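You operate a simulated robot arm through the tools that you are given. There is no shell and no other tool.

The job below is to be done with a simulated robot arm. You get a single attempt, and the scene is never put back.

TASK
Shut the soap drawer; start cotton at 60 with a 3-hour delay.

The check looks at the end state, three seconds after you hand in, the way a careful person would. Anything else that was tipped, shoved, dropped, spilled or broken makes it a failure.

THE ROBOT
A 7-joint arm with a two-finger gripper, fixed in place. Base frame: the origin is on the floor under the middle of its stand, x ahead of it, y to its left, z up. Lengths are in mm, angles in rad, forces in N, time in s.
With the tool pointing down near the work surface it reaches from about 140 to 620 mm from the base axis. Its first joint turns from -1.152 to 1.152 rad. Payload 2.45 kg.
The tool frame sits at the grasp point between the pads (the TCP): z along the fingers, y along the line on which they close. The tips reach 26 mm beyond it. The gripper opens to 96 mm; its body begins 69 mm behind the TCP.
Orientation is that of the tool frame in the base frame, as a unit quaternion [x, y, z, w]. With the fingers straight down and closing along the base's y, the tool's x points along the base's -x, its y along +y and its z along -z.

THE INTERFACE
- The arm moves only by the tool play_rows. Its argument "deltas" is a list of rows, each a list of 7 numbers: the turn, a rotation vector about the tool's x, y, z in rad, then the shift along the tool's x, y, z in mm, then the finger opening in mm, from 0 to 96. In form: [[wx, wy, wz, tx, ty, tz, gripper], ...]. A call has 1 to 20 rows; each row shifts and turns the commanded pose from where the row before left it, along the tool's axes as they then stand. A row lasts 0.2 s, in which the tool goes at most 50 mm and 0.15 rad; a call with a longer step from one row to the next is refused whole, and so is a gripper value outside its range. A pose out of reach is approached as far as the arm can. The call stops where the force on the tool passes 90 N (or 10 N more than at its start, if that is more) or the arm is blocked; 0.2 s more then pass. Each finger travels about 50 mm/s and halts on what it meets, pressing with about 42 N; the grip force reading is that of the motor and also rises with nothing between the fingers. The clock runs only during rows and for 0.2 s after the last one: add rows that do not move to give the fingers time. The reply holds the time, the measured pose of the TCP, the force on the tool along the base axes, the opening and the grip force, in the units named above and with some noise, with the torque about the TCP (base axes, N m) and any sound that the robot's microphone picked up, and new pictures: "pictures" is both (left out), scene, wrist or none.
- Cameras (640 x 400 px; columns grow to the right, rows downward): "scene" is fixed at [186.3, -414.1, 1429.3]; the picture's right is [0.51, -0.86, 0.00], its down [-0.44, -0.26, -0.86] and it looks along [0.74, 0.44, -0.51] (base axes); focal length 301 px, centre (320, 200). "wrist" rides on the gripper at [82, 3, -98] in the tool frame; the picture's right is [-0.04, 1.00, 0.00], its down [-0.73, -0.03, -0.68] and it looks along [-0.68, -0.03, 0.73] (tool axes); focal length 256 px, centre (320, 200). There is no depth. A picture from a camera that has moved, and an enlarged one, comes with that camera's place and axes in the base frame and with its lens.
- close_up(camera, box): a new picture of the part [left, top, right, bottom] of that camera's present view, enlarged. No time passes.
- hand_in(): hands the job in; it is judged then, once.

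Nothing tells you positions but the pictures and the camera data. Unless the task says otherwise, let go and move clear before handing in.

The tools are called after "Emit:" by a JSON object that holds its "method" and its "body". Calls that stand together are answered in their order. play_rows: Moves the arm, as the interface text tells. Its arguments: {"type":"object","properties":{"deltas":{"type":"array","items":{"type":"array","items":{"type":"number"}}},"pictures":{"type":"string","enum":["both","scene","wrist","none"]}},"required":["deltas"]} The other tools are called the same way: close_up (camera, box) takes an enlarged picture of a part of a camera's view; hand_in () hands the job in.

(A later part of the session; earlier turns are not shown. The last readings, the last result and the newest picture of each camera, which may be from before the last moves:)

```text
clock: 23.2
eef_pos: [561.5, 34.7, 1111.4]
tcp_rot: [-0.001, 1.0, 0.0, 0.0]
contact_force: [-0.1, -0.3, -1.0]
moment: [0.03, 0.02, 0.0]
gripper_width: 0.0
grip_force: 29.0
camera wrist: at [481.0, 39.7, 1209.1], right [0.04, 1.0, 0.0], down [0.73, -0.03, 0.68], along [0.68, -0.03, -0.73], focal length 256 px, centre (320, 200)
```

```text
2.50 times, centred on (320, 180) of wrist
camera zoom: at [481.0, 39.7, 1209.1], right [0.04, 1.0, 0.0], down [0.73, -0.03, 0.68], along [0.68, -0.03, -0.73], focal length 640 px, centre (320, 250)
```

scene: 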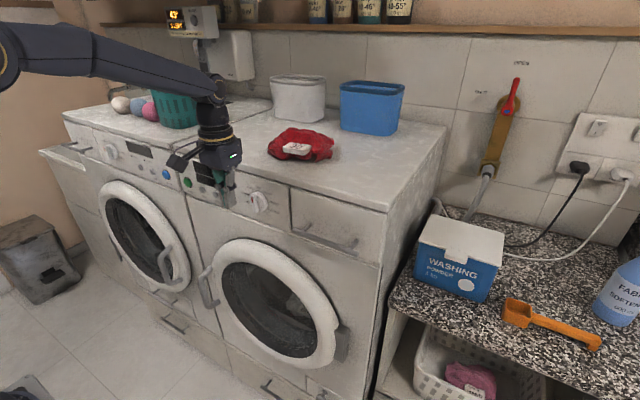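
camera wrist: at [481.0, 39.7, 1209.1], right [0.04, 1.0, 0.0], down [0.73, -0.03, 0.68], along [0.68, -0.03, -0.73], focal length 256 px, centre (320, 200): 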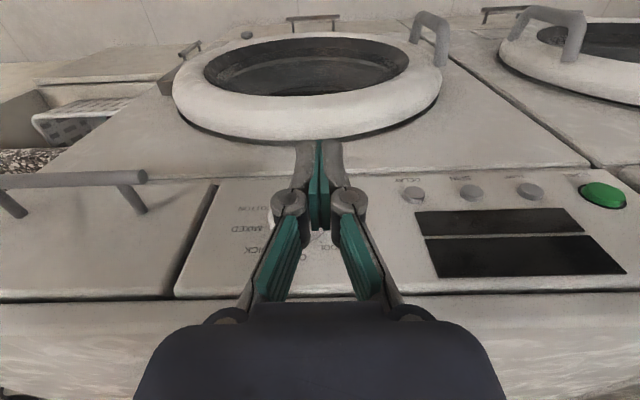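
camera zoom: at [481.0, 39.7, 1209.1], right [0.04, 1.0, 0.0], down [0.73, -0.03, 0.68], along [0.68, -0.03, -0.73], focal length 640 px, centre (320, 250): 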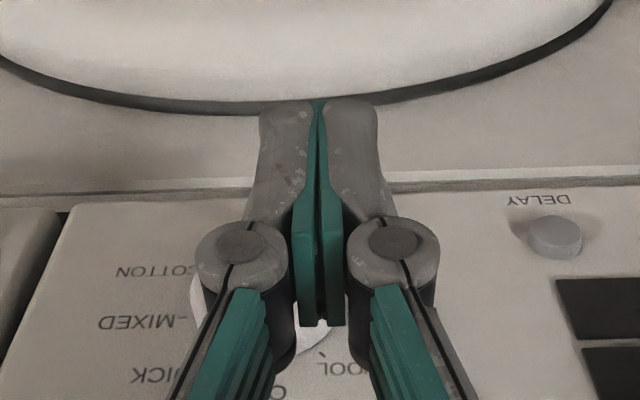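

The closed fingertips are about 27 mm wide and 25 mm deep. I'll shift a little left for clearance from the ridge, then advance in small steps beside it while watching the force.

Emit:
{"method": "play_rows", "body": {"deltas": [[0, 0, 0, 0, 6, 0, 0], [0, 0, 0, -12, 0, 0, 0], [0, 0, 0, -12, 0, 0, 0], [0, 0, 0, -8, 0, 0, 0], [0, 0, 0, -4, 0, 0, 0], [0, 0, 0, -3, 0, 0, 0], [0, 0, 0, 0, 0, 0, 0]], "pictures": "both"}}

Emit:
{"method": "close_up", "body": {"camera": "scene", "box": [200, 140, 320, 230]}}

Emit:
{"method": "close_up", "body": {"camera": "wrist", "box": [220, 100, 420, 260]}}

```text
clock: 24.8
eef_pos: [600.5, 40.3, 1109.9]
tcp_rot: [0.0, 1.0, 0.0, 0.0]
contact_force: [-0.3, 0.0, -0.5]
moment: [0.03, -0.03, -0.02]
gripper_width: 0.2
grip_force: 28.1
camera wrist: at [519.1, 44.5, 1207.9], right [0.04, 1.0, 0.0], down [0.73, -0.03, 0.68], along [0.68, -0.03, -0.73], focal length 256 px, centre (320, 200)
```

scene: 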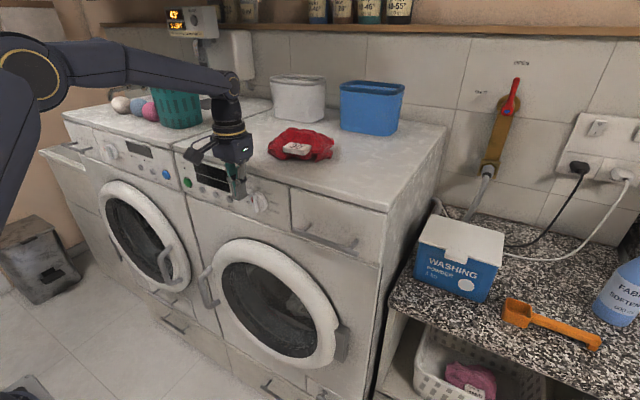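
wrist: 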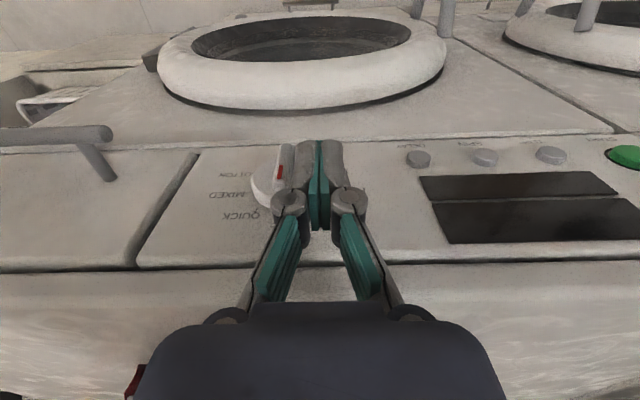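

```text
4.44 times, centred on (260, 185) of scene
camera zoom: at [186.3, -414.1, 1429.3], right [0.51, -0.86, 0.0], down [-0.44, -0.26, -0.86], along [0.74, 0.44, -0.51], focal length 1337 px, centre (587, 267)
```

zoom: 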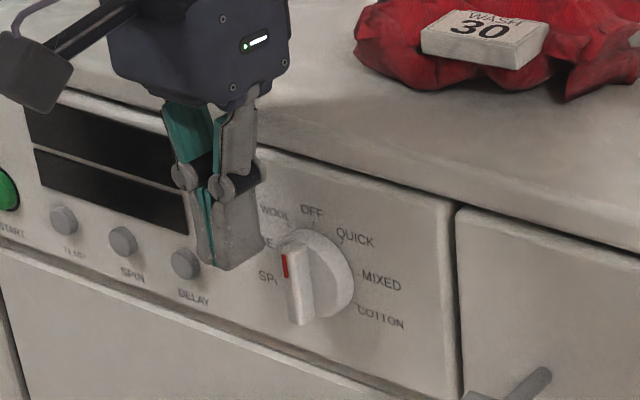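

```text
2.50 times, centred on (320, 180) of wrist
camera zoom: at [519.1, 44.5, 1207.9], right [0.04, 1.0, 0.0], down [0.73, -0.03, 0.68], along [0.68, -0.03, -0.73], focal length 640 px, centre (320, 250)
```

zoom: 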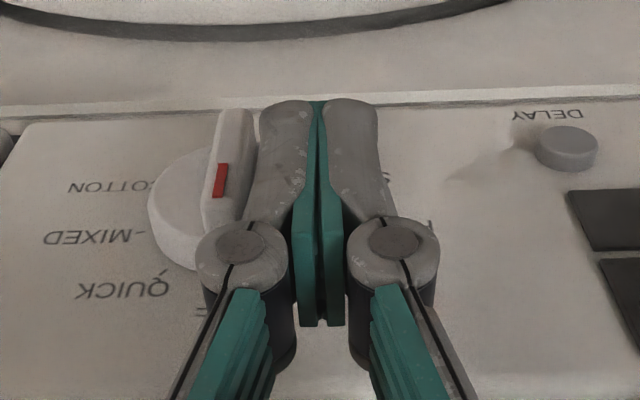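

The finger is right beside the ridge. I'll go 3 mm deeper, then push right (-y) about 20 mm to start the dial turning.

Emit:
{"method": "play_rows", "body": {"deltas": [[0, 0, 0, -3, 0, 0, 0], [0, 0, 0, 0, -4, 0, 0], [0, 0, 0, 0, -4, 0, 0], [0, 0, 0, 0, -3, 0, 0], [0, 0, 0, 0, -3, 0, 0], [0, 0, 0, 0, -3, 0, 0], [0, 0, 0, 0, 0, 0, 0]], "pictures": "both"}}

Emit:
{"method": "close_up", "body": {"camera": "scene", "box": [200, 140, 320, 230]}}

Emit:
{"method": "close_up", "body": {"camera": "wrist", "box": [220, 100, 420, 260]}}

```text
clock: 26.4
eef_pos: [603.0, 22.9, 1111.9]
tcp_rot: [0.0, 1.0, 0.0, 0.0]
contact_force: [0.6, -0.2, -0.6]
moment: [-0.01, 0.02, 0.0]
gripper_width: 0.1
grip_force: 28.3
camera wrist: at [522.6, 28.0, 1209.1], right [0.04, 1.0, 0.0], down [0.73, -0.03, 0.68], along [0.68, -0.03, -0.73], focal length 256 px, centre (320, 200)
```

scene: 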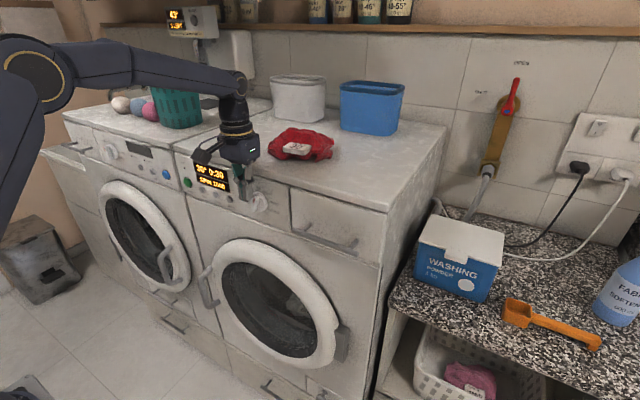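
wrist: 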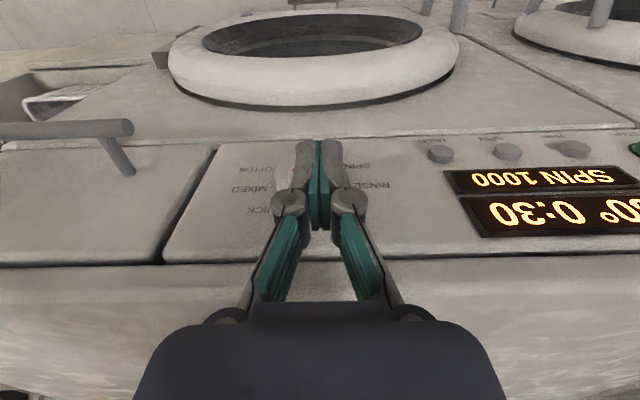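

```text
4.44 times, centred on (260, 185) of scene
camera zoom: at [186.3, -414.1, 1429.3], right [0.51, -0.86, 0.0], down [-0.44, -0.26, -0.86], along [0.74, 0.44, -0.51], focal length 1337 px, centre (587, 267)
```

zoom: 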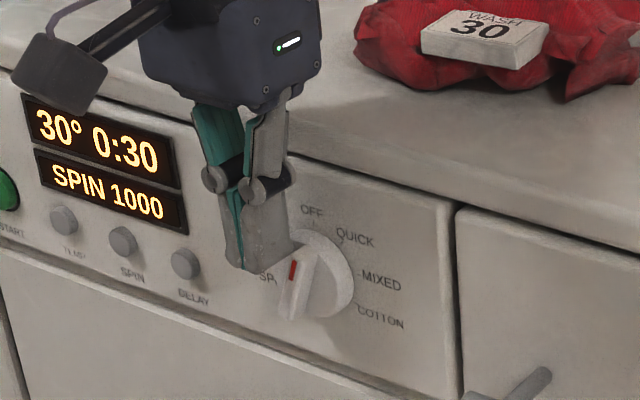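

```text
2.50 times, centred on (320, 180) of wrist
camera zoom: at [522.6, 28.0, 1209.1], right [0.04, 1.0, 0.0], down [0.73, -0.03, 0.68], along [0.68, -0.03, -0.73], focal length 640 px, centre (320, 250)
```

zoom: 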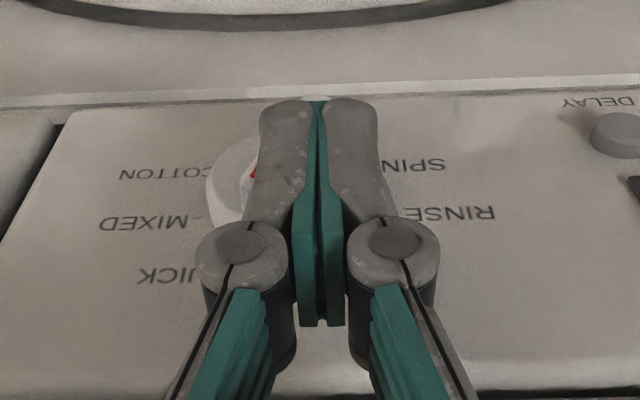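

The dial is turning and the display lit with "30° 0:30 / SPIN 1000", which is QUICK. I'll keep following the arc to the right and slightly down.

Emit:
{"method": "play_rows", "body": {"deltas": [[0, 0, 0, 0, -3.4, 0.5, 0], [0, 0, 0, 0, -3.5, 1.9, 0], [0, 0, 0, 0, -3.3, 3.2, 0], [0, 0, 0, 0, 0, 0, 0]], "pictures": "both"}}

Emit:
{"method": "close_up", "body": {"camera": "scene", "box": [200, 140, 320, 230]}}

Emit:
{"method": "close_up", "body": {"camera": "wrist", "box": [220, 100, 420, 260]}}

```text
clock: 27.4
eef_pos: [602.4, 14.7, 1104.8]
tcp_rot: [0.0, 1.0, 0.0, -0.001]
contact_force: [0.3, -0.5, 0.7]
moment: [-0.01, -0.03, 0.01]
gripper_width: 0.2
grip_force: 27.7
camera wrist: at [521.8, 18.6, 1203.9], right [0.04, 1.0, 0.0], down [0.73, -0.03, 0.68], along [0.68, -0.03, -0.73], focal length 256 px, centre (320, 200)
```

scene: 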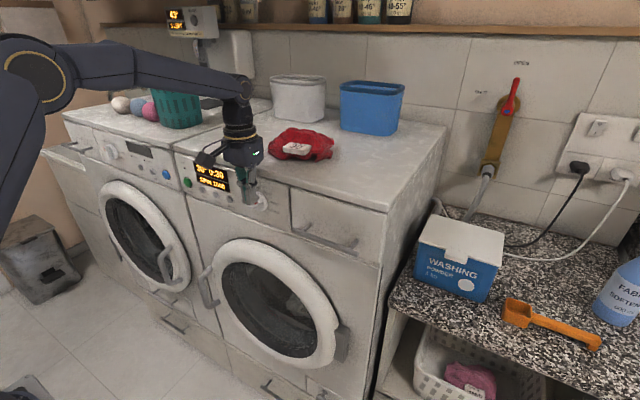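
wrist: 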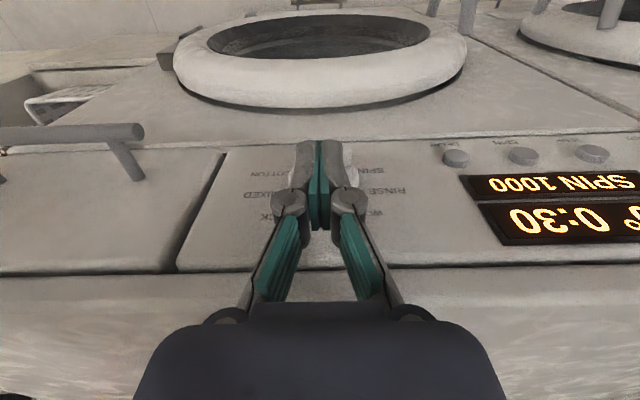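

```text
4.44 times, centred on (260, 185) of scene
camera zoom: at [186.3, -414.1, 1429.3], right [0.51, -0.86, 0.0], down [-0.44, -0.26, -0.86], along [0.74, 0.44, -0.51], focal length 1337 px, centre (587, 267)
```

zoom: 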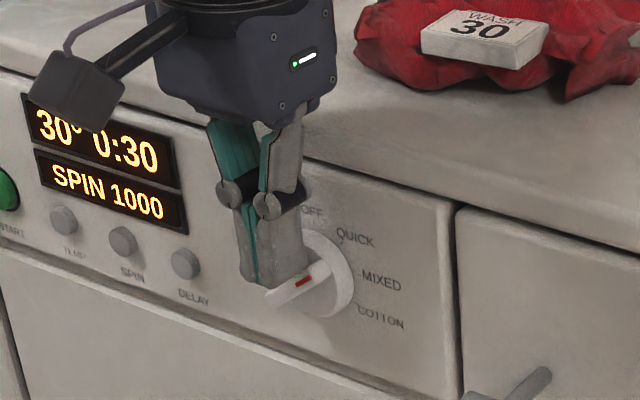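

```text
2.50 times, centred on (320, 180) of wrist
camera zoom: at [521.8, 18.6, 1203.9], right [0.04, 1.0, 0.0], down [0.73, -0.03, 0.68], along [0.68, -0.03, -0.73], focal length 640 px, centre (320, 250)
```

zoom: 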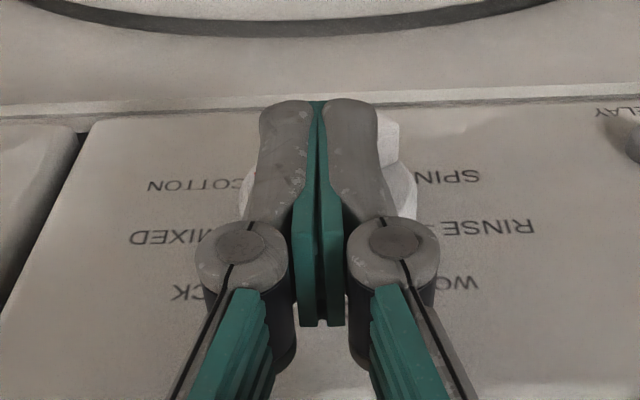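

The ridge points between QUICK and MIXED, roughly 65–70° round. I'll lift slightly, shift right over the ridge's right half, and press it down toward COTTON.

Emit:
{"method": "play_rows", "body": {"deltas": [[0, 0, 0, 0, 0, -12, 0], [0, 0, 0, 0, -13, 0, 0], [0, 0, 0, 0, -13, 0, 0], [0, 0, 0, 0, 0, 5, 0], [0, 0, 0, 0, 0, 4, 0], [0, 0, 0, 0, 0, 3, 0], [0, 0, 0, 0, 0, 0, 0]], "pictures": "both"}}

Emit:
{"method": "close_up", "body": {"camera": "scene", "box": [200, 140, 320, 230]}}

Emit:
{"method": "close_up", "body": {"camera": "wrist", "box": [220, 100, 420, 260]}}

```text
clock: 29.0
eef_pos: [602.5, -11.9, 1106.3]
tcp_rot: [-0.001, 1.0, -0.001, -0.001]
contact_force: [-1.1, -3.0, 3.1]
moment: [-0.02, 0.0, -0.02]
gripper_width: 0.1
grip_force: 28.3
camera wrist: at [521.6, -7.8, 1203.4], right [0.04, 1.0, 0.0], down [0.73, -0.03, 0.68], along [0.68, -0.03, -0.73], focal length 256 px, centre (320, 200)
```

scene: 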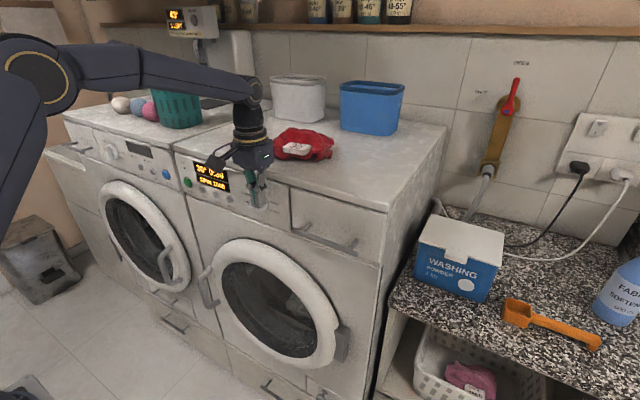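
wrist: 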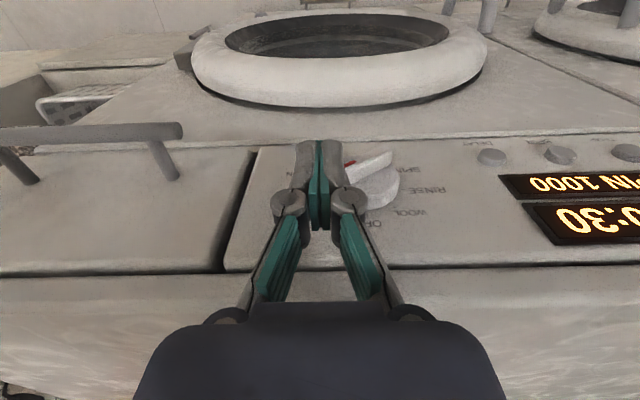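

```text
4.44 times, centred on (260, 185) of scene
camera zoom: at [186.2, -414.2, 1429.3], right [0.51, -0.86, 0.0], down [-0.44, -0.26, -0.86], along [0.74, 0.44, -0.51], focal length 1337 px, centre (587, 267)
```

zoom: 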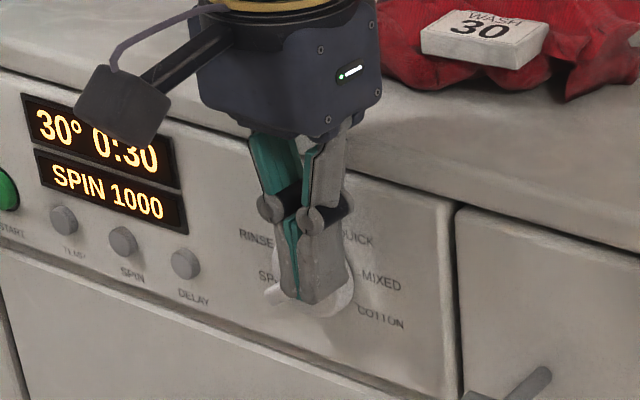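

```text
2.50 times, centred on (320, 180) of wrist
camera zoom: at [521.6, -7.8, 1203.4], right [0.04, 1.0, 0.0], down [0.73, -0.03, 0.68], along [0.68, -0.03, -0.73], focal length 640 px, centre (320, 250)
```

zoom: 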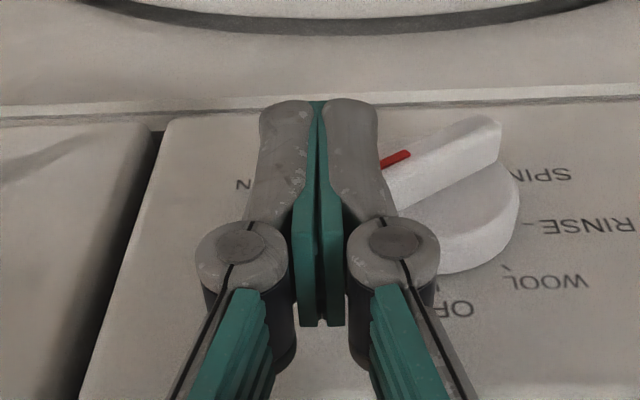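

The tip now rests on the ridge's right half with light contact. I'll press down gradually.

Emit:
{"method": "play_rows", "body": {"deltas": [[0, 0, 0, 0, 0, 2, 0], [0, 0, 0, 0, 0, 2, 0], [0, 0, 0, 0, 0, 2, 0], [0, 0, 0, 0, 0, 0, 0]], "pictures": "both"}}

Emit:
{"method": "close_up", "body": {"camera": "scene", "box": [200, 140, 320, 230]}}

Emit:
{"method": "close_up", "body": {"camera": "wrist", "box": [220, 100, 420, 260]}}

```text
clock: 30.0
eef_pos: [603.7, -16.4, 1100.3]
tcp_rot: [0.001, 1.0, -0.003, 0.001]
contact_force: [-4.4, -25.7, 12.9]
moment: [-0.41, -0.05, -0.21]
gripper_width: 0.0
grip_force: 28.3
camera wrist: at [521.6, -10.9, 1197.2], right [0.04, 1.0, -0.01], down [0.73, -0.03, 0.68], along [0.68, -0.03, -0.73], focal length 256 px, centre (320, 200)
```

scene: 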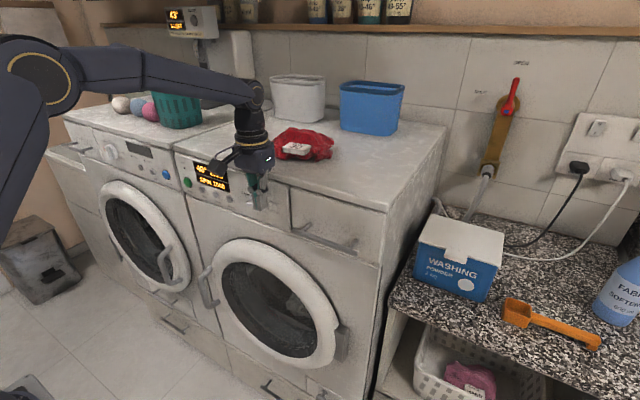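
wrist: 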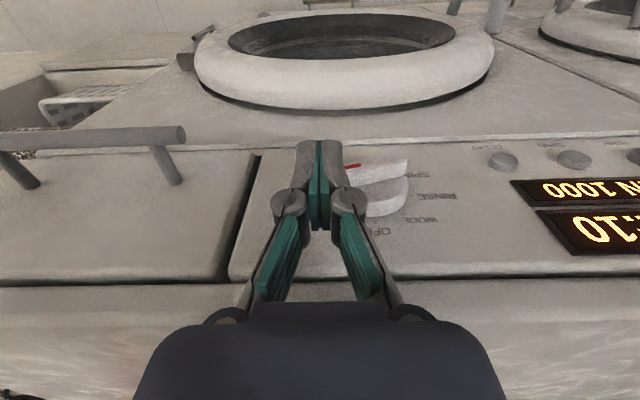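

```text
4.44 times, centred on (260, 185) of scene
camera zoom: at [185.9, -414.9, 1429.1], right [0.51, -0.86, 0.0], down [-0.44, -0.26, -0.86], along [0.74, 0.44, -0.51], focal length 1337 px, centre (587, 267)
```

zoom: 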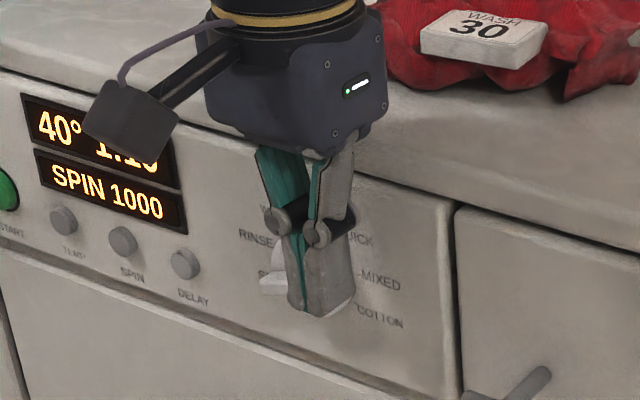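

```text
2.50 times, centred on (320, 180) of wrist
camera zoom: at [521.6, -10.9, 1197.2], right [0.04, 1.0, -0.01], down [0.73, -0.03, 0.68], along [0.68, -0.03, -0.73], focal length 640 px, centre (320, 250)
```

zoom: 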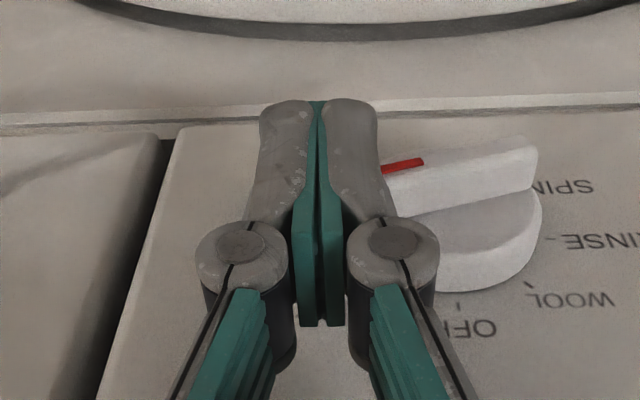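

The dial is now on MIXED (40°), but the tip corner is wedging against the ridge's end and being pushed sideways. I'll lift, shift left about 8 mm so the tip sits more squarely on the ridge, and press again.

Emit:
{"method": "play_rows", "body": {"deltas": [[0, 0, 0, 0, 0, -4, 0], [0, 0, 0, 0, 0, -6, 0], [0, 0, 0, 0, 0, 0, 0]], "pictures": "both"}}

Emit:
{"method": "close_up", "body": {"camera": "scene", "box": [200, 140, 320, 230]}}

Emit:
{"method": "close_up", "body": {"camera": "wrist", "box": [220, 100, 420, 260]}}

```text
clock: 30.8
eef_pos: [602.1, -9.7, 1107.5]
tcp_rot: [-0.001, 1.0, 0.002, 0.0]
contact_force: [3.1, -3.8, 5.4]
moment: [-0.02, -0.16, -0.06]
gripper_width: 0.1
grip_force: 29.3
camera wrist: at [521.5, -6.1, 1205.8], right [0.04, 1.0, 0.0], down [0.73, -0.03, 0.68], along [0.68, -0.02, -0.73], focal length 256 px, centre (320, 200)
```

scene: 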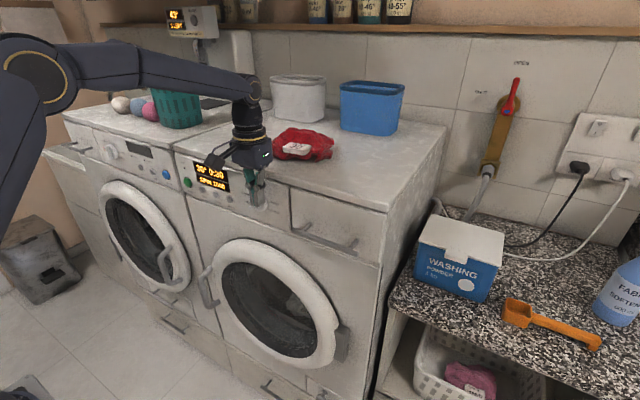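
wrist: 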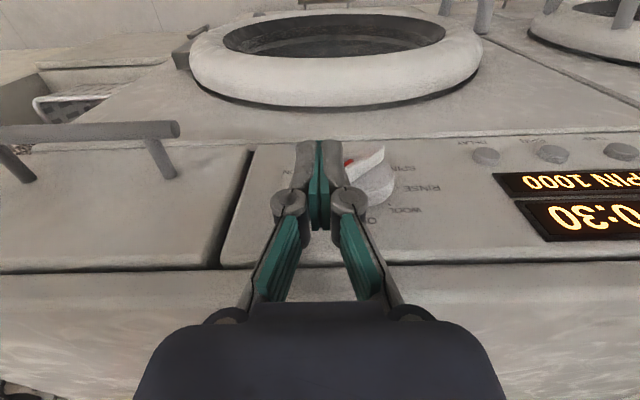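

```text
4.44 times, centred on (260, 185) of scene
camera zoom: at [186.3, -414.2, 1429.3], right [0.51, -0.86, 0.0], down [-0.44, -0.26, -0.86], along [0.74, 0.44, -0.51], focal length 1337 px, centre (587, 267)
```

zoom: 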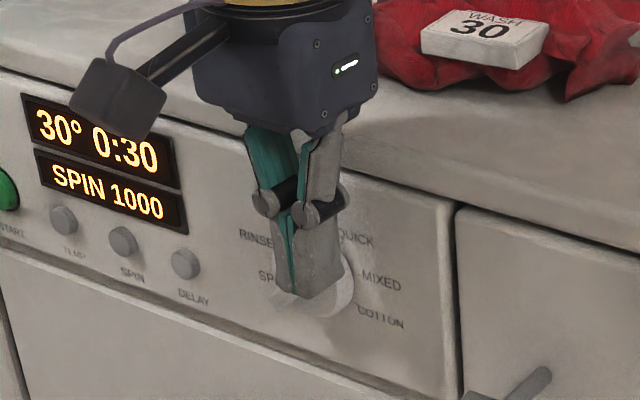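

```text
2.50 times, centred on (320, 180) of wrist
camera zoom: at [521.5, -6.1, 1205.8], right [0.04, 1.0, 0.0], down [0.73, -0.03, 0.68], along [0.68, -0.02, -0.73], focal length 640 px, centre (320, 250)
```

zoom: 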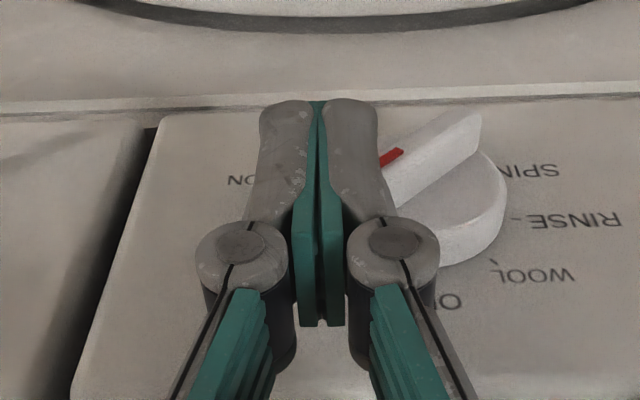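

Lifting dragged the ridge back toward QUICK. I'll lift fully clear, recentre the tip a bit further left at about y≈-4, and press straight down on the ridge's right half.

Emit:
{"method": "play_rows", "body": {"deltas": [[0, 0, 0, 0, 0, -14, 0], [0, 0, 0, 0, 5.5, 0, 0], [0, 0, 0, 0, 0, 6, 0], [0, 0, 0, 0, 0, 4, 0], [0, 0, 0, 0, 0, 3, 0], [0, 0, 0, 0, 0, 3, 0], [0, 0, 0, 0, 0, 3, 0], [0, 0, 0, 0, 0, 2, 0], [0, 0, 0, 0, 0, 0, 0]], "pictures": "both"}}

Emit:
{"method": "close_up", "body": {"camera": "scene", "box": [200, 140, 320, 230]}}

Emit:
{"method": "close_up", "body": {"camera": "wrist", "box": [220, 100, 420, 260]}}

```text
clock: 32.8
eef_pos: [601.8, -6.3, 1101.6]
tcp_rot: [-0.001, 1.0, 0.001, 0.0]
contact_force: [0.0, -0.1, 0.2]
moment: [-0.02, 0.02, 0.0]
gripper_width: 0.1
grip_force: 28.1
camera wrist: at [521.0, -1.9, 1199.9], right [0.04, 1.0, 0.0], down [0.73, -0.03, 0.68], along [0.68, -0.03, -0.73], focal length 256 px, centre (320, 200)
```

scene: 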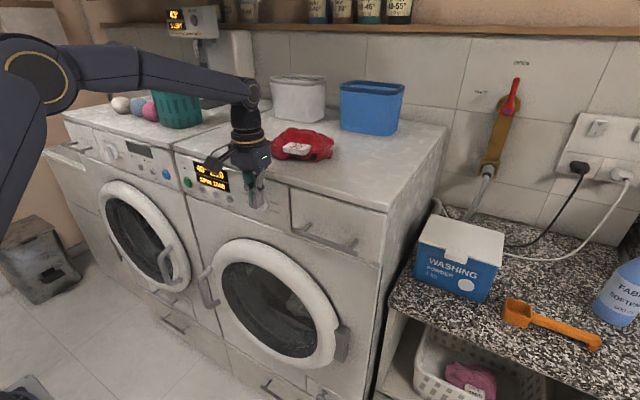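
wrist: 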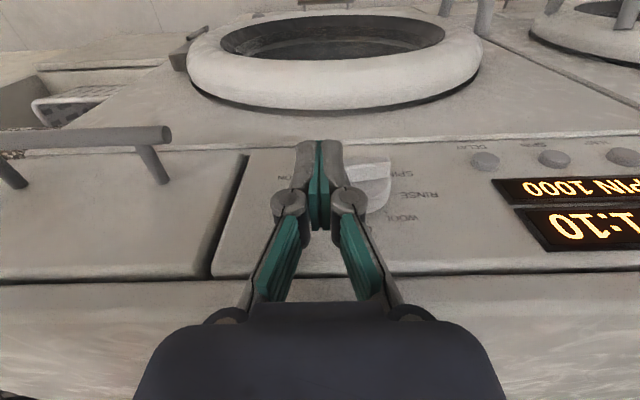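

```text
4.44 times, centred on (260, 185) of scene
camera zoom: at [186.3, -414.1, 1429.3], right [0.51, -0.86, 0.0], down [-0.44, -0.26, -0.86], along [0.74, 0.44, -0.51], focal length 1337 px, centre (587, 267)
```

zoom: 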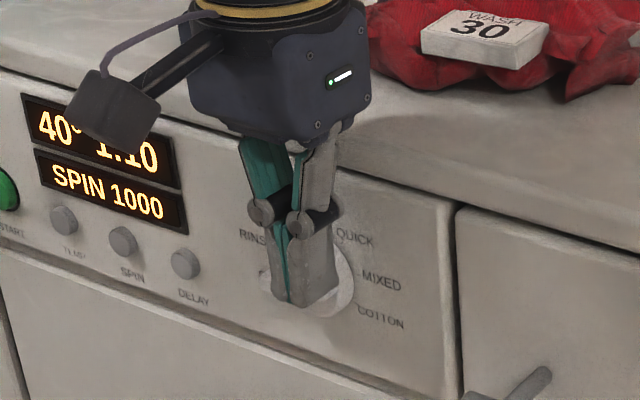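

```text
2.50 times, centred on (320, 180) of wrist
camera zoom: at [521.0, -1.9, 1199.9], right [0.04, 1.0, 0.0], down [0.73, -0.03, 0.68], along [0.68, -0.03, -0.73], focal length 640 px, centre (320, 250)
```

zoom: 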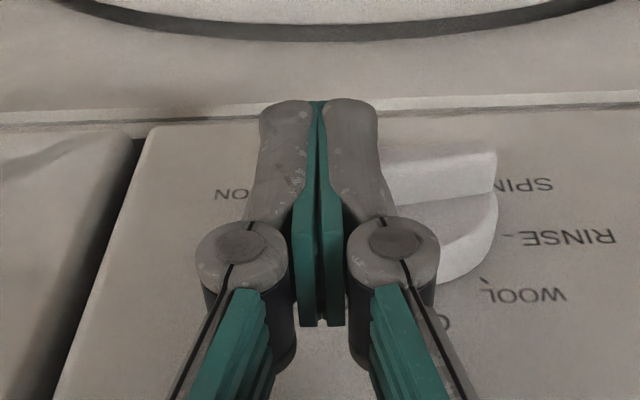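

It snapped to MIXED ("40° 1:10") with no residual force. I'll keep pressing down in 2 mm steps toward COTTON.

Emit:
{"method": "play_rows", "body": {"deltas": [[0, 0, 0, 0, 0, 2, 0], [0, 0, 0, 0, 0, 2, 0], [0, 0, 0, 0, 0, 2, 0], [0, 0, 0, 0, 0, 0, 0]], "pictures": "both"}}

Emit:
{"method": "close_up", "body": {"camera": "scene", "box": [200, 140, 320, 230]}}

Emit:
{"method": "close_up", "body": {"camera": "wrist", "box": [220, 100, 420, 260]}}

```text
clock: 33.8
eef_pos: [602.1, -6.9, 1094.9]
tcp_rot: [-0.001, 1.0, -0.001, 0.0]
contact_force: [0.0, -0.2, 0.4]
moment: [0.02, -0.01, -0.02]
gripper_width: 0.0
grip_force: 29.2
camera wrist: at [521.2, -1.9, 1194.0], right [0.04, 1.0, 0.0], down [0.73, -0.03, 0.68], along [0.68, -0.03, -0.73], focal length 256 px, centre (320, 200)
```

scene: 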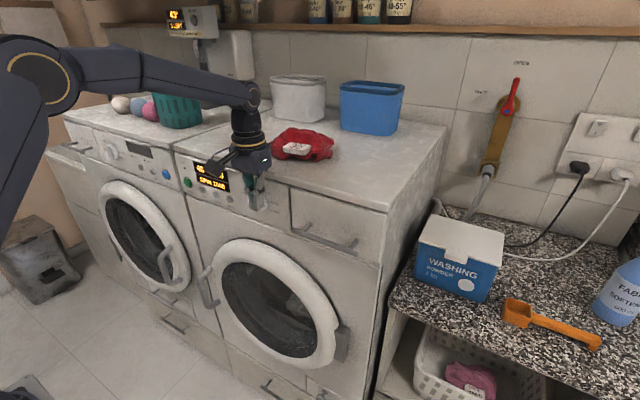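
wrist: 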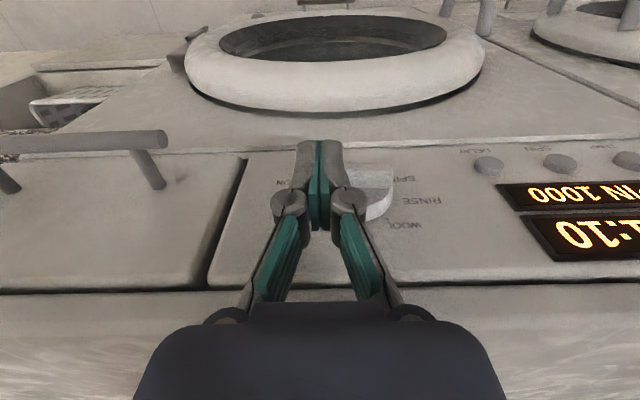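

```text
4.44 times, centred on (260, 185) of scene
camera zoom: at [186.3, -414.1, 1429.3], right [0.51, -0.86, 0.0], down [-0.44, -0.26, -0.86], along [0.74, 0.44, -0.51], focal length 1337 px, centre (587, 267)
```

zoom: 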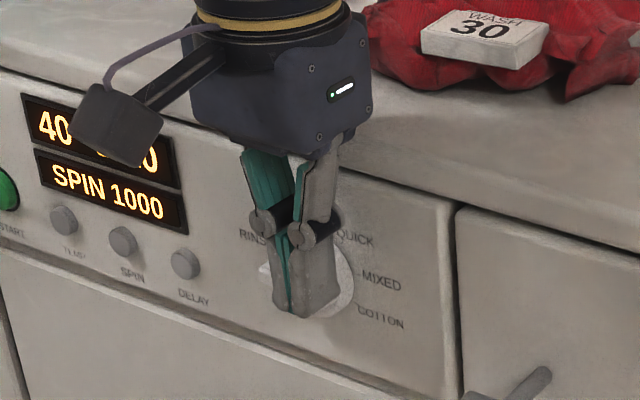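

```text
2.50 times, centred on (320, 180) of wrist
camera zoom: at [521.2, -1.9, 1194.0], right [0.04, 1.0, 0.0], down [0.73, -0.03, 0.68], along [0.68, -0.03, -0.73], focal length 640 px, centre (320, 250)
```

zoom: 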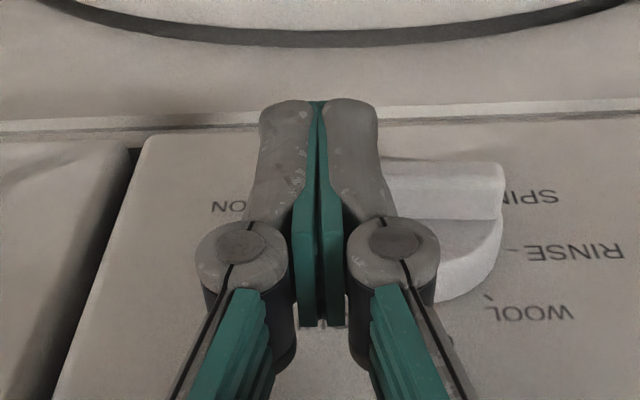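

The ridge is now about horizontal and the display still shows MIXED. A few more millimetres down.

Emit:
{"method": "play_rows", "body": {"deltas": [[0, 0, 0, 0, 0, 2, 0], [0, 0, 0, 0, 0, 2, 0], [0, 0, 0, 0, 0, 0, 0]], "pictures": "both"}}

Emit:
{"method": "close_up", "body": {"camera": "scene", "box": [200, 140, 320, 230]}}

Emit:
{"method": "close_up", "body": {"camera": "wrist", "box": [220, 100, 420, 260]}}

```text
clock: 34.6
eef_pos: [603.1, -6.6, 1092.2]
tcp_rot: [-0.001, 1.0, 0.0, 0.0]
contact_force: [0.2, -0.4, 0.3]
moment: [-0.03, -0.03, 0.0]
gripper_width: 0.0
grip_force: 27.9
camera wrist: at [521.9, -1.6, 1190.3], right [0.04, 1.0, 0.0], down [0.73, -0.03, 0.68], along [0.68, -0.03, -0.73], focal length 256 px, centre (320, 200)
```

scene: 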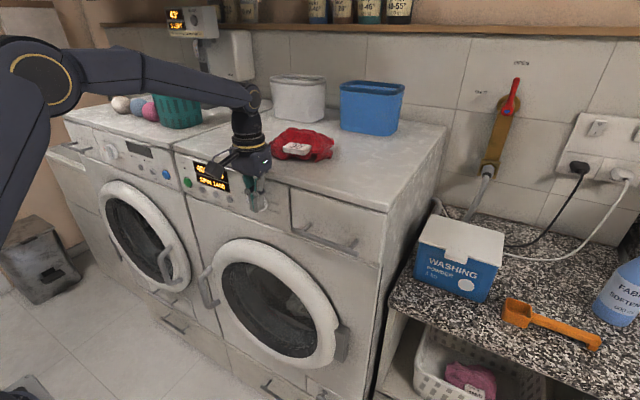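
wrist: 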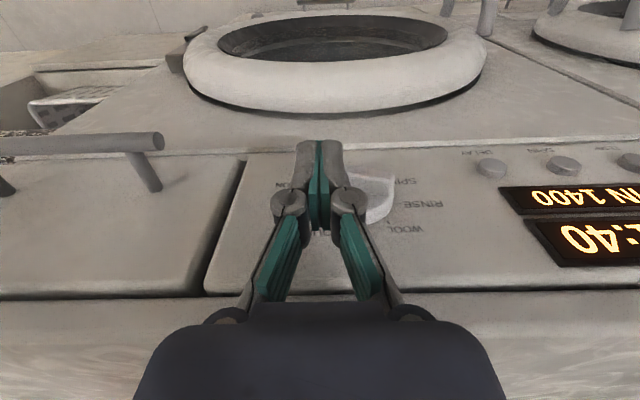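

```text
4.44 times, centred on (260, 185) of scene
camera zoom: at [186.3, -414.1, 1429.3], right [0.51, -0.86, 0.0], down [-0.44, -0.26, -0.86], along [0.74, 0.44, -0.51], focal length 1337 px, centre (587, 267)
```

zoom: 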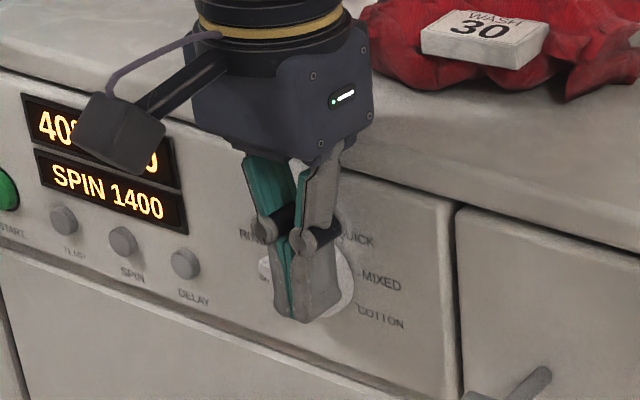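

```text
2.50 times, centred on (320, 180) of wrist
camera zoom: at [521.9, -1.6, 1190.3], right [0.04, 1.0, 0.0], down [0.73, -0.03, 0.68], along [0.68, -0.03, -0.73], focal length 640 px, centre (320, 250)
```

zoom: 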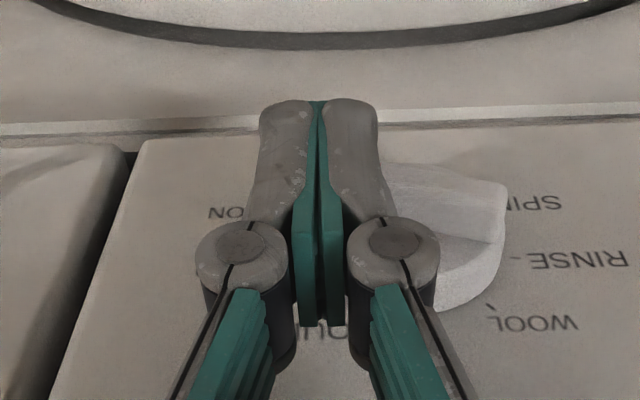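

The display changed to SPIN 1400 and x:40, so the programme has flipped to COTTON. I'll press a bit further to bring the pointer onto the COTTON mark.

Emit:
{"method": "play_rows", "body": {"deltas": [[0, 0, 0, 0, 0, 1.5, 0], [0, 0, 0, 0, 0, 1.5, 0], [0, 0, 0, 0, 0, 0, 0]], "pictures": "wrist"}}

Emit:
{"method": "close_up", "body": {"camera": "wrist", "box": [220, 100, 420, 260]}}

Emit:
{"method": "close_up", "body": {"camera": "scene", "box": [200, 140, 320, 230]}}

```text
clock: 35.4
eef_pos: [602.8, -6.1, 1090.4]
tcp_rot: [-0.001, 1.0, -0.001, 0.001]
contact_force: [0.5, -1.6, 4.1]
moment: [0.02, -0.06, -0.01]
gripper_width: 0.2
grip_force: 28.2
camera wrist: at [522.1, -2.0, 1187.7], right [0.04, 1.0, 0.0], down [0.73, -0.03, 0.68], along [0.68, -0.03, -0.73], focal length 256 px, centre (320, 200)
```

wrist: 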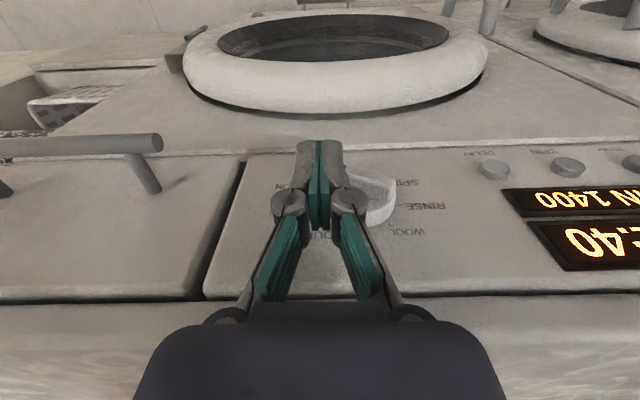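

```text
2.50 times, centred on (320, 180) of wrist
camera zoom: at [522.1, -2.0, 1187.7], right [0.04, 1.0, 0.0], down [0.73, -0.03, 0.68], along [0.68, -0.03, -0.73], focal length 640 px, centre (320, 250)
```

zoom: 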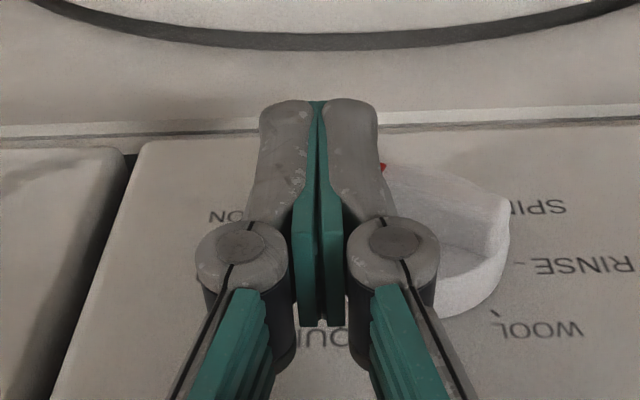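

```text
4.44 times, centred on (260, 185) of scene
camera zoom: at [186.2, -414.1, 1429.3], right [0.51, -0.86, 0.0], down [-0.44, -0.26, -0.86], along [0.74, 0.44, -0.51], focal length 1337 px, centre (587, 267)
```

zoom: 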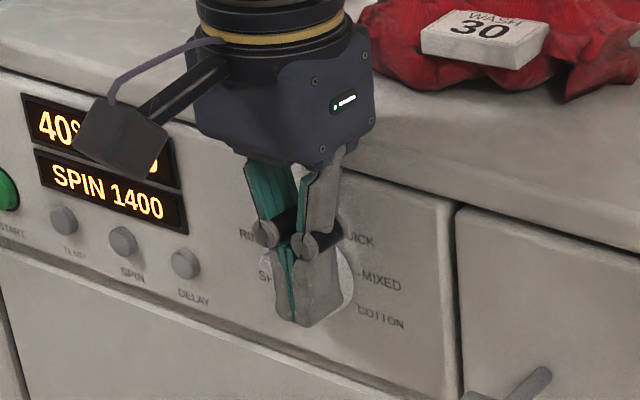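

The pointer looks close to COTTON. I'll lift straight up, back away, and take a clear look at the dial and display.

Emit:
{"method": "play_rows", "body": {"deltas": [[0, 0, 0, 0, 0, -5, 0], [0, 0, 0, 0, 0, -25, 0], [0, 0, 0, 30, 0, -10, 0], [0, 0, 0, 40, 0, -10, 0], [0, 0, 0, 40, 0, 0, 0], [0, 0, 0, 0, 0, 0, 0]], "pictures": "both"}}

Emit:
{"method": "close_up", "body": {"camera": "scene", "box": [170, 150, 310, 240]}}

Emit:
{"method": "close_up", "body": {"camera": "wrist", "box": [200, 120, 640, 320]}}

```text
clock: 36.8
eef_pos: [494.4, -5.6, 1137.9]
tcp_rot: [-0.001, 1.0, 0.0, 0.0]
contact_force: [0.0, -0.5, -0.3]
moment: [0.07, 0.0, 0.01]
gripper_width: 0.1
grip_force: 28.2
camera wrist: at [413.8, -1.0, 1236.9], right [0.04, 1.0, 0.0], down [0.73, -0.03, 0.68], along [0.68, -0.03, -0.73], focal length 256 px, centre (320, 200)
```

scene: 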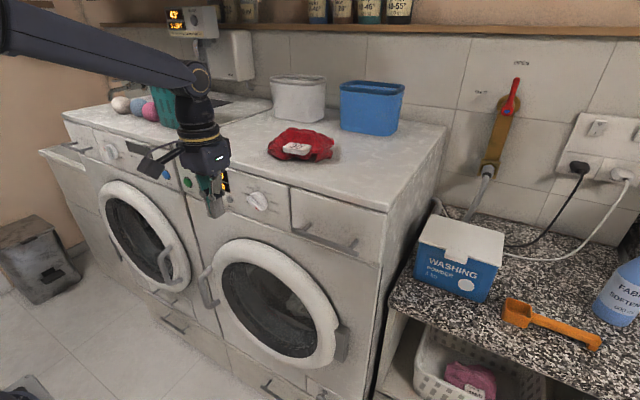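
wrist: 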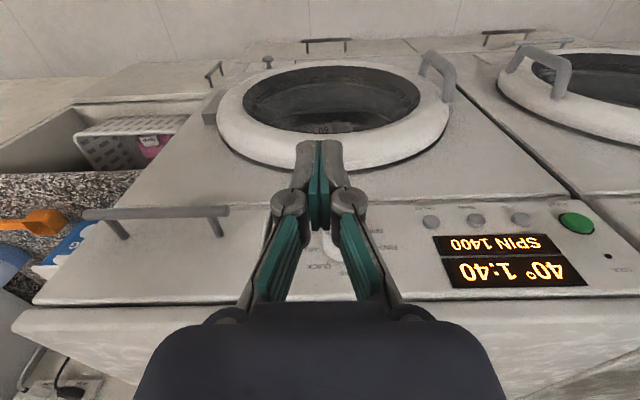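

```text
4.44 times, centred on (240, 195) of scene
camera zoom: at [186.2, -414.1, 1429.3], right [0.51, -0.86, 0.0], down [-0.44, -0.26, -0.86], along [0.74, 0.44, -0.51], focal length 1337 px, centre (676, 222)
```

zoom: 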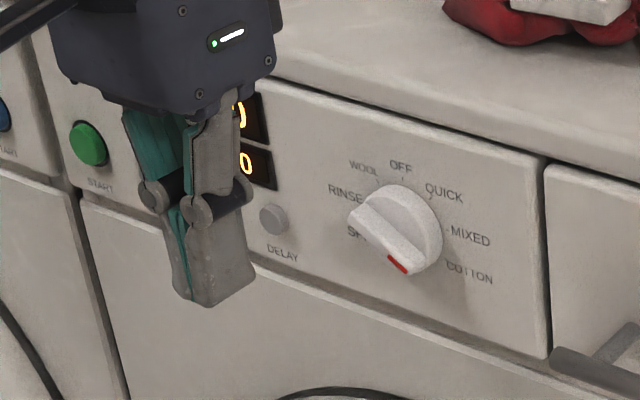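

```text
1.45 times, centred on (420, 220) of wrist
camera zoom: at [413.8, -1.0, 1236.9], right [0.04, 1.0, 0.0], down [0.73, -0.03, 0.68], along [0.68, -0.03, -0.73], focal length 372 px, centre (174, 171)
```

zoom: 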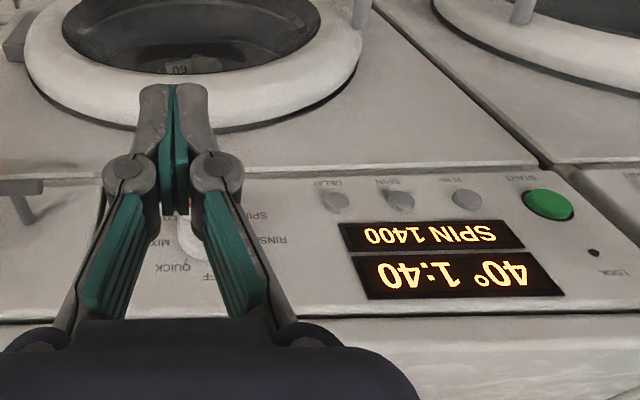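

COTTON is selected, showing "40° 1:40, SPIN 1400". Next is TEMP, whose button I place at about (626, 209, 1048). I'll move in front of it and pitch the tool 25° so the gripper body stays clear of the worktop edge.

Emit:
{"method": "play_rows", "body": {"deltas": [[0, 0, 0, -6, 36, 0, 0], [0, 0, 0, -6, 36, 0, 0], [0, 0, 0, -6, 36, 0, 0], [0, 0, 0, -6, 36, 0, 0], [0, 0, 0, -6, 36, 0, 0], [0, 0, 0, -6, 35, 0, 0], [0, -0.146, 0, 0, 0, 0, 0], [0, -0.145, 0, 0, 0, 0, 0], [0, -0.145, 0, 0, 0, 0, 0], [0, 0, 0, 0, 0, 0, 0]], "pictures": "both"}}

Emit:
{"method": "close_up", "body": {"camera": "wrist", "box": [0, 80, 640, 320]}}

Emit:
{"method": "close_up", "body": {"camera": "scene", "box": [160, 140, 310, 240]}}

```text
clock: 39.0
eef_pos: [527.8, 208.2, 1140.0]
tcp_rot: [0.0, 0.976, 0.0, 0.218]
contact_force: [0.2, -1.3, 0.0]
moment: [-0.02, 0.0, 0.0]
gripper_width: 0.1
grip_force: 28.6
camera wrist: at [413.8, 212.2, 1194.0], right [0.04, 1.0, 0.02], down [0.38, -0.03, 0.93], along [0.93, -0.03, -0.38], focal length 256 px, centre (320, 200)
```

scene: 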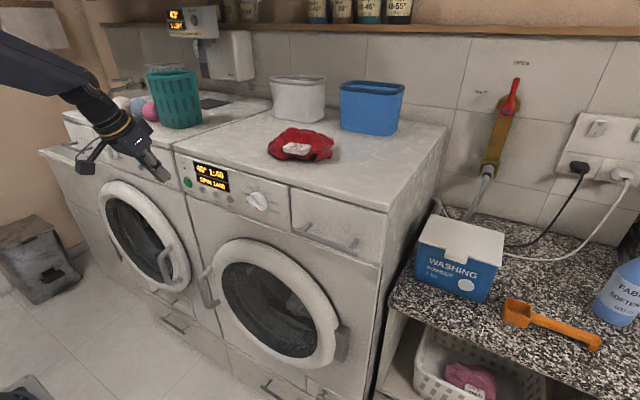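
wrist: 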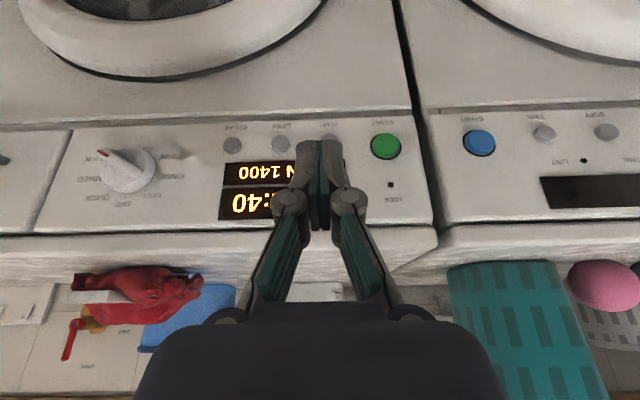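

```text
1.00 times, centred on (320, 200) of wrist (not enlarged: the box is as wide or as high as the picture)
camera zoom: at [413.8, 212.2, 1194.0], right [0.04, 1.0, 0.02], down [0.38, -0.03, 0.93], along [0.93, -0.03, -0.38], focal length 256 px, centre (320, 200)
```

zoom: 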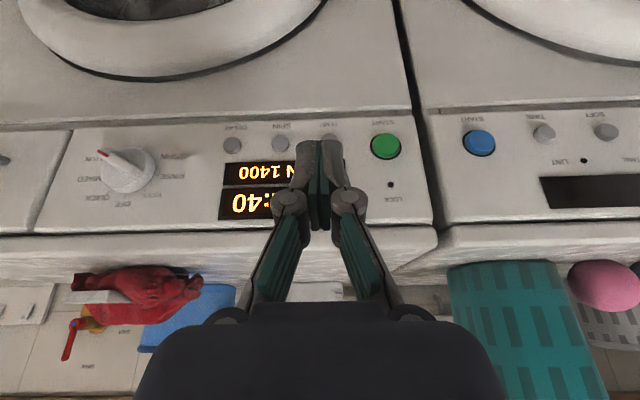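

```text
4.00 times, centred on (235, 190) of scene
camera zoom: at [186.3, -414.1, 1429.3], right [0.51, -0.86, 0.0], down [-0.44, -0.26, -0.86], along [0.74, 0.44, -0.51], focal length 1203 px, centre (660, 240)
```

zoom: 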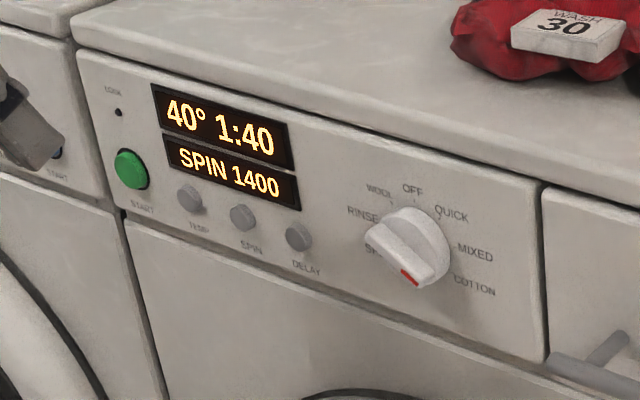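

The scene camera now has a clear view of the display and buttons. I'll zoom in on the TEMP button and the dial to refine positions.

Emit:
{"method": "close_up", "body": {"camera": "wrist", "box": [210, 100, 410, 225]}}

Emit:
{"method": "close_up", "body": {"camera": "wrist", "box": [60, 130, 210, 220]}}

Emit:
{"method": "close_up", "body": {"camera": "scene", "box": [180, 170, 250, 215]}}

```text
3.20 times, centred on (310, 162) of wrist
camera zoom: at [413.8, 212.2, 1194.0], right [0.04, 1.0, 0.02], down [0.38, -0.03, 0.93], along [0.93, -0.03, -0.38], focal length 819 px, centre (352, 320)
```

zoom: 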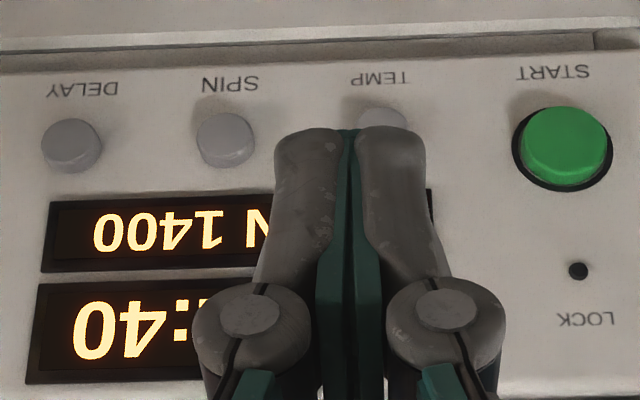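

```text
4.27 times, centred on (135, 175) of wrist
camera zoom: at [413.8, 212.2, 1194.0], right [0.04, 1.0, 0.02], down [0.38, -0.03, 0.93], along [0.93, -0.03, -0.38], focal length 1092 px, centre (1109, 307)
```

zoom: 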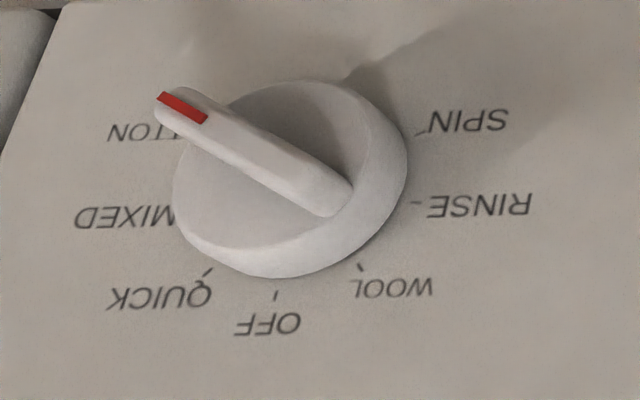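

```text
8.89 times, centred on (215, 192) of scene
camera zoom: at [186.3, -414.1, 1429.3], right [0.51, -0.86, 0.0], down [-0.44, -0.26, -0.86], along [0.74, 0.44, -0.51], focal length 2674 px, centre (1253, 267)
```

zoom: 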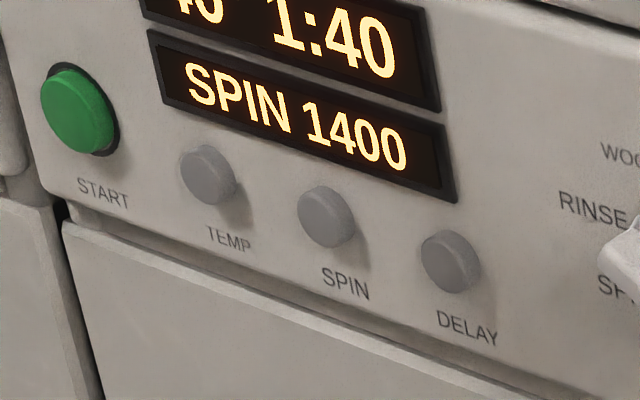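

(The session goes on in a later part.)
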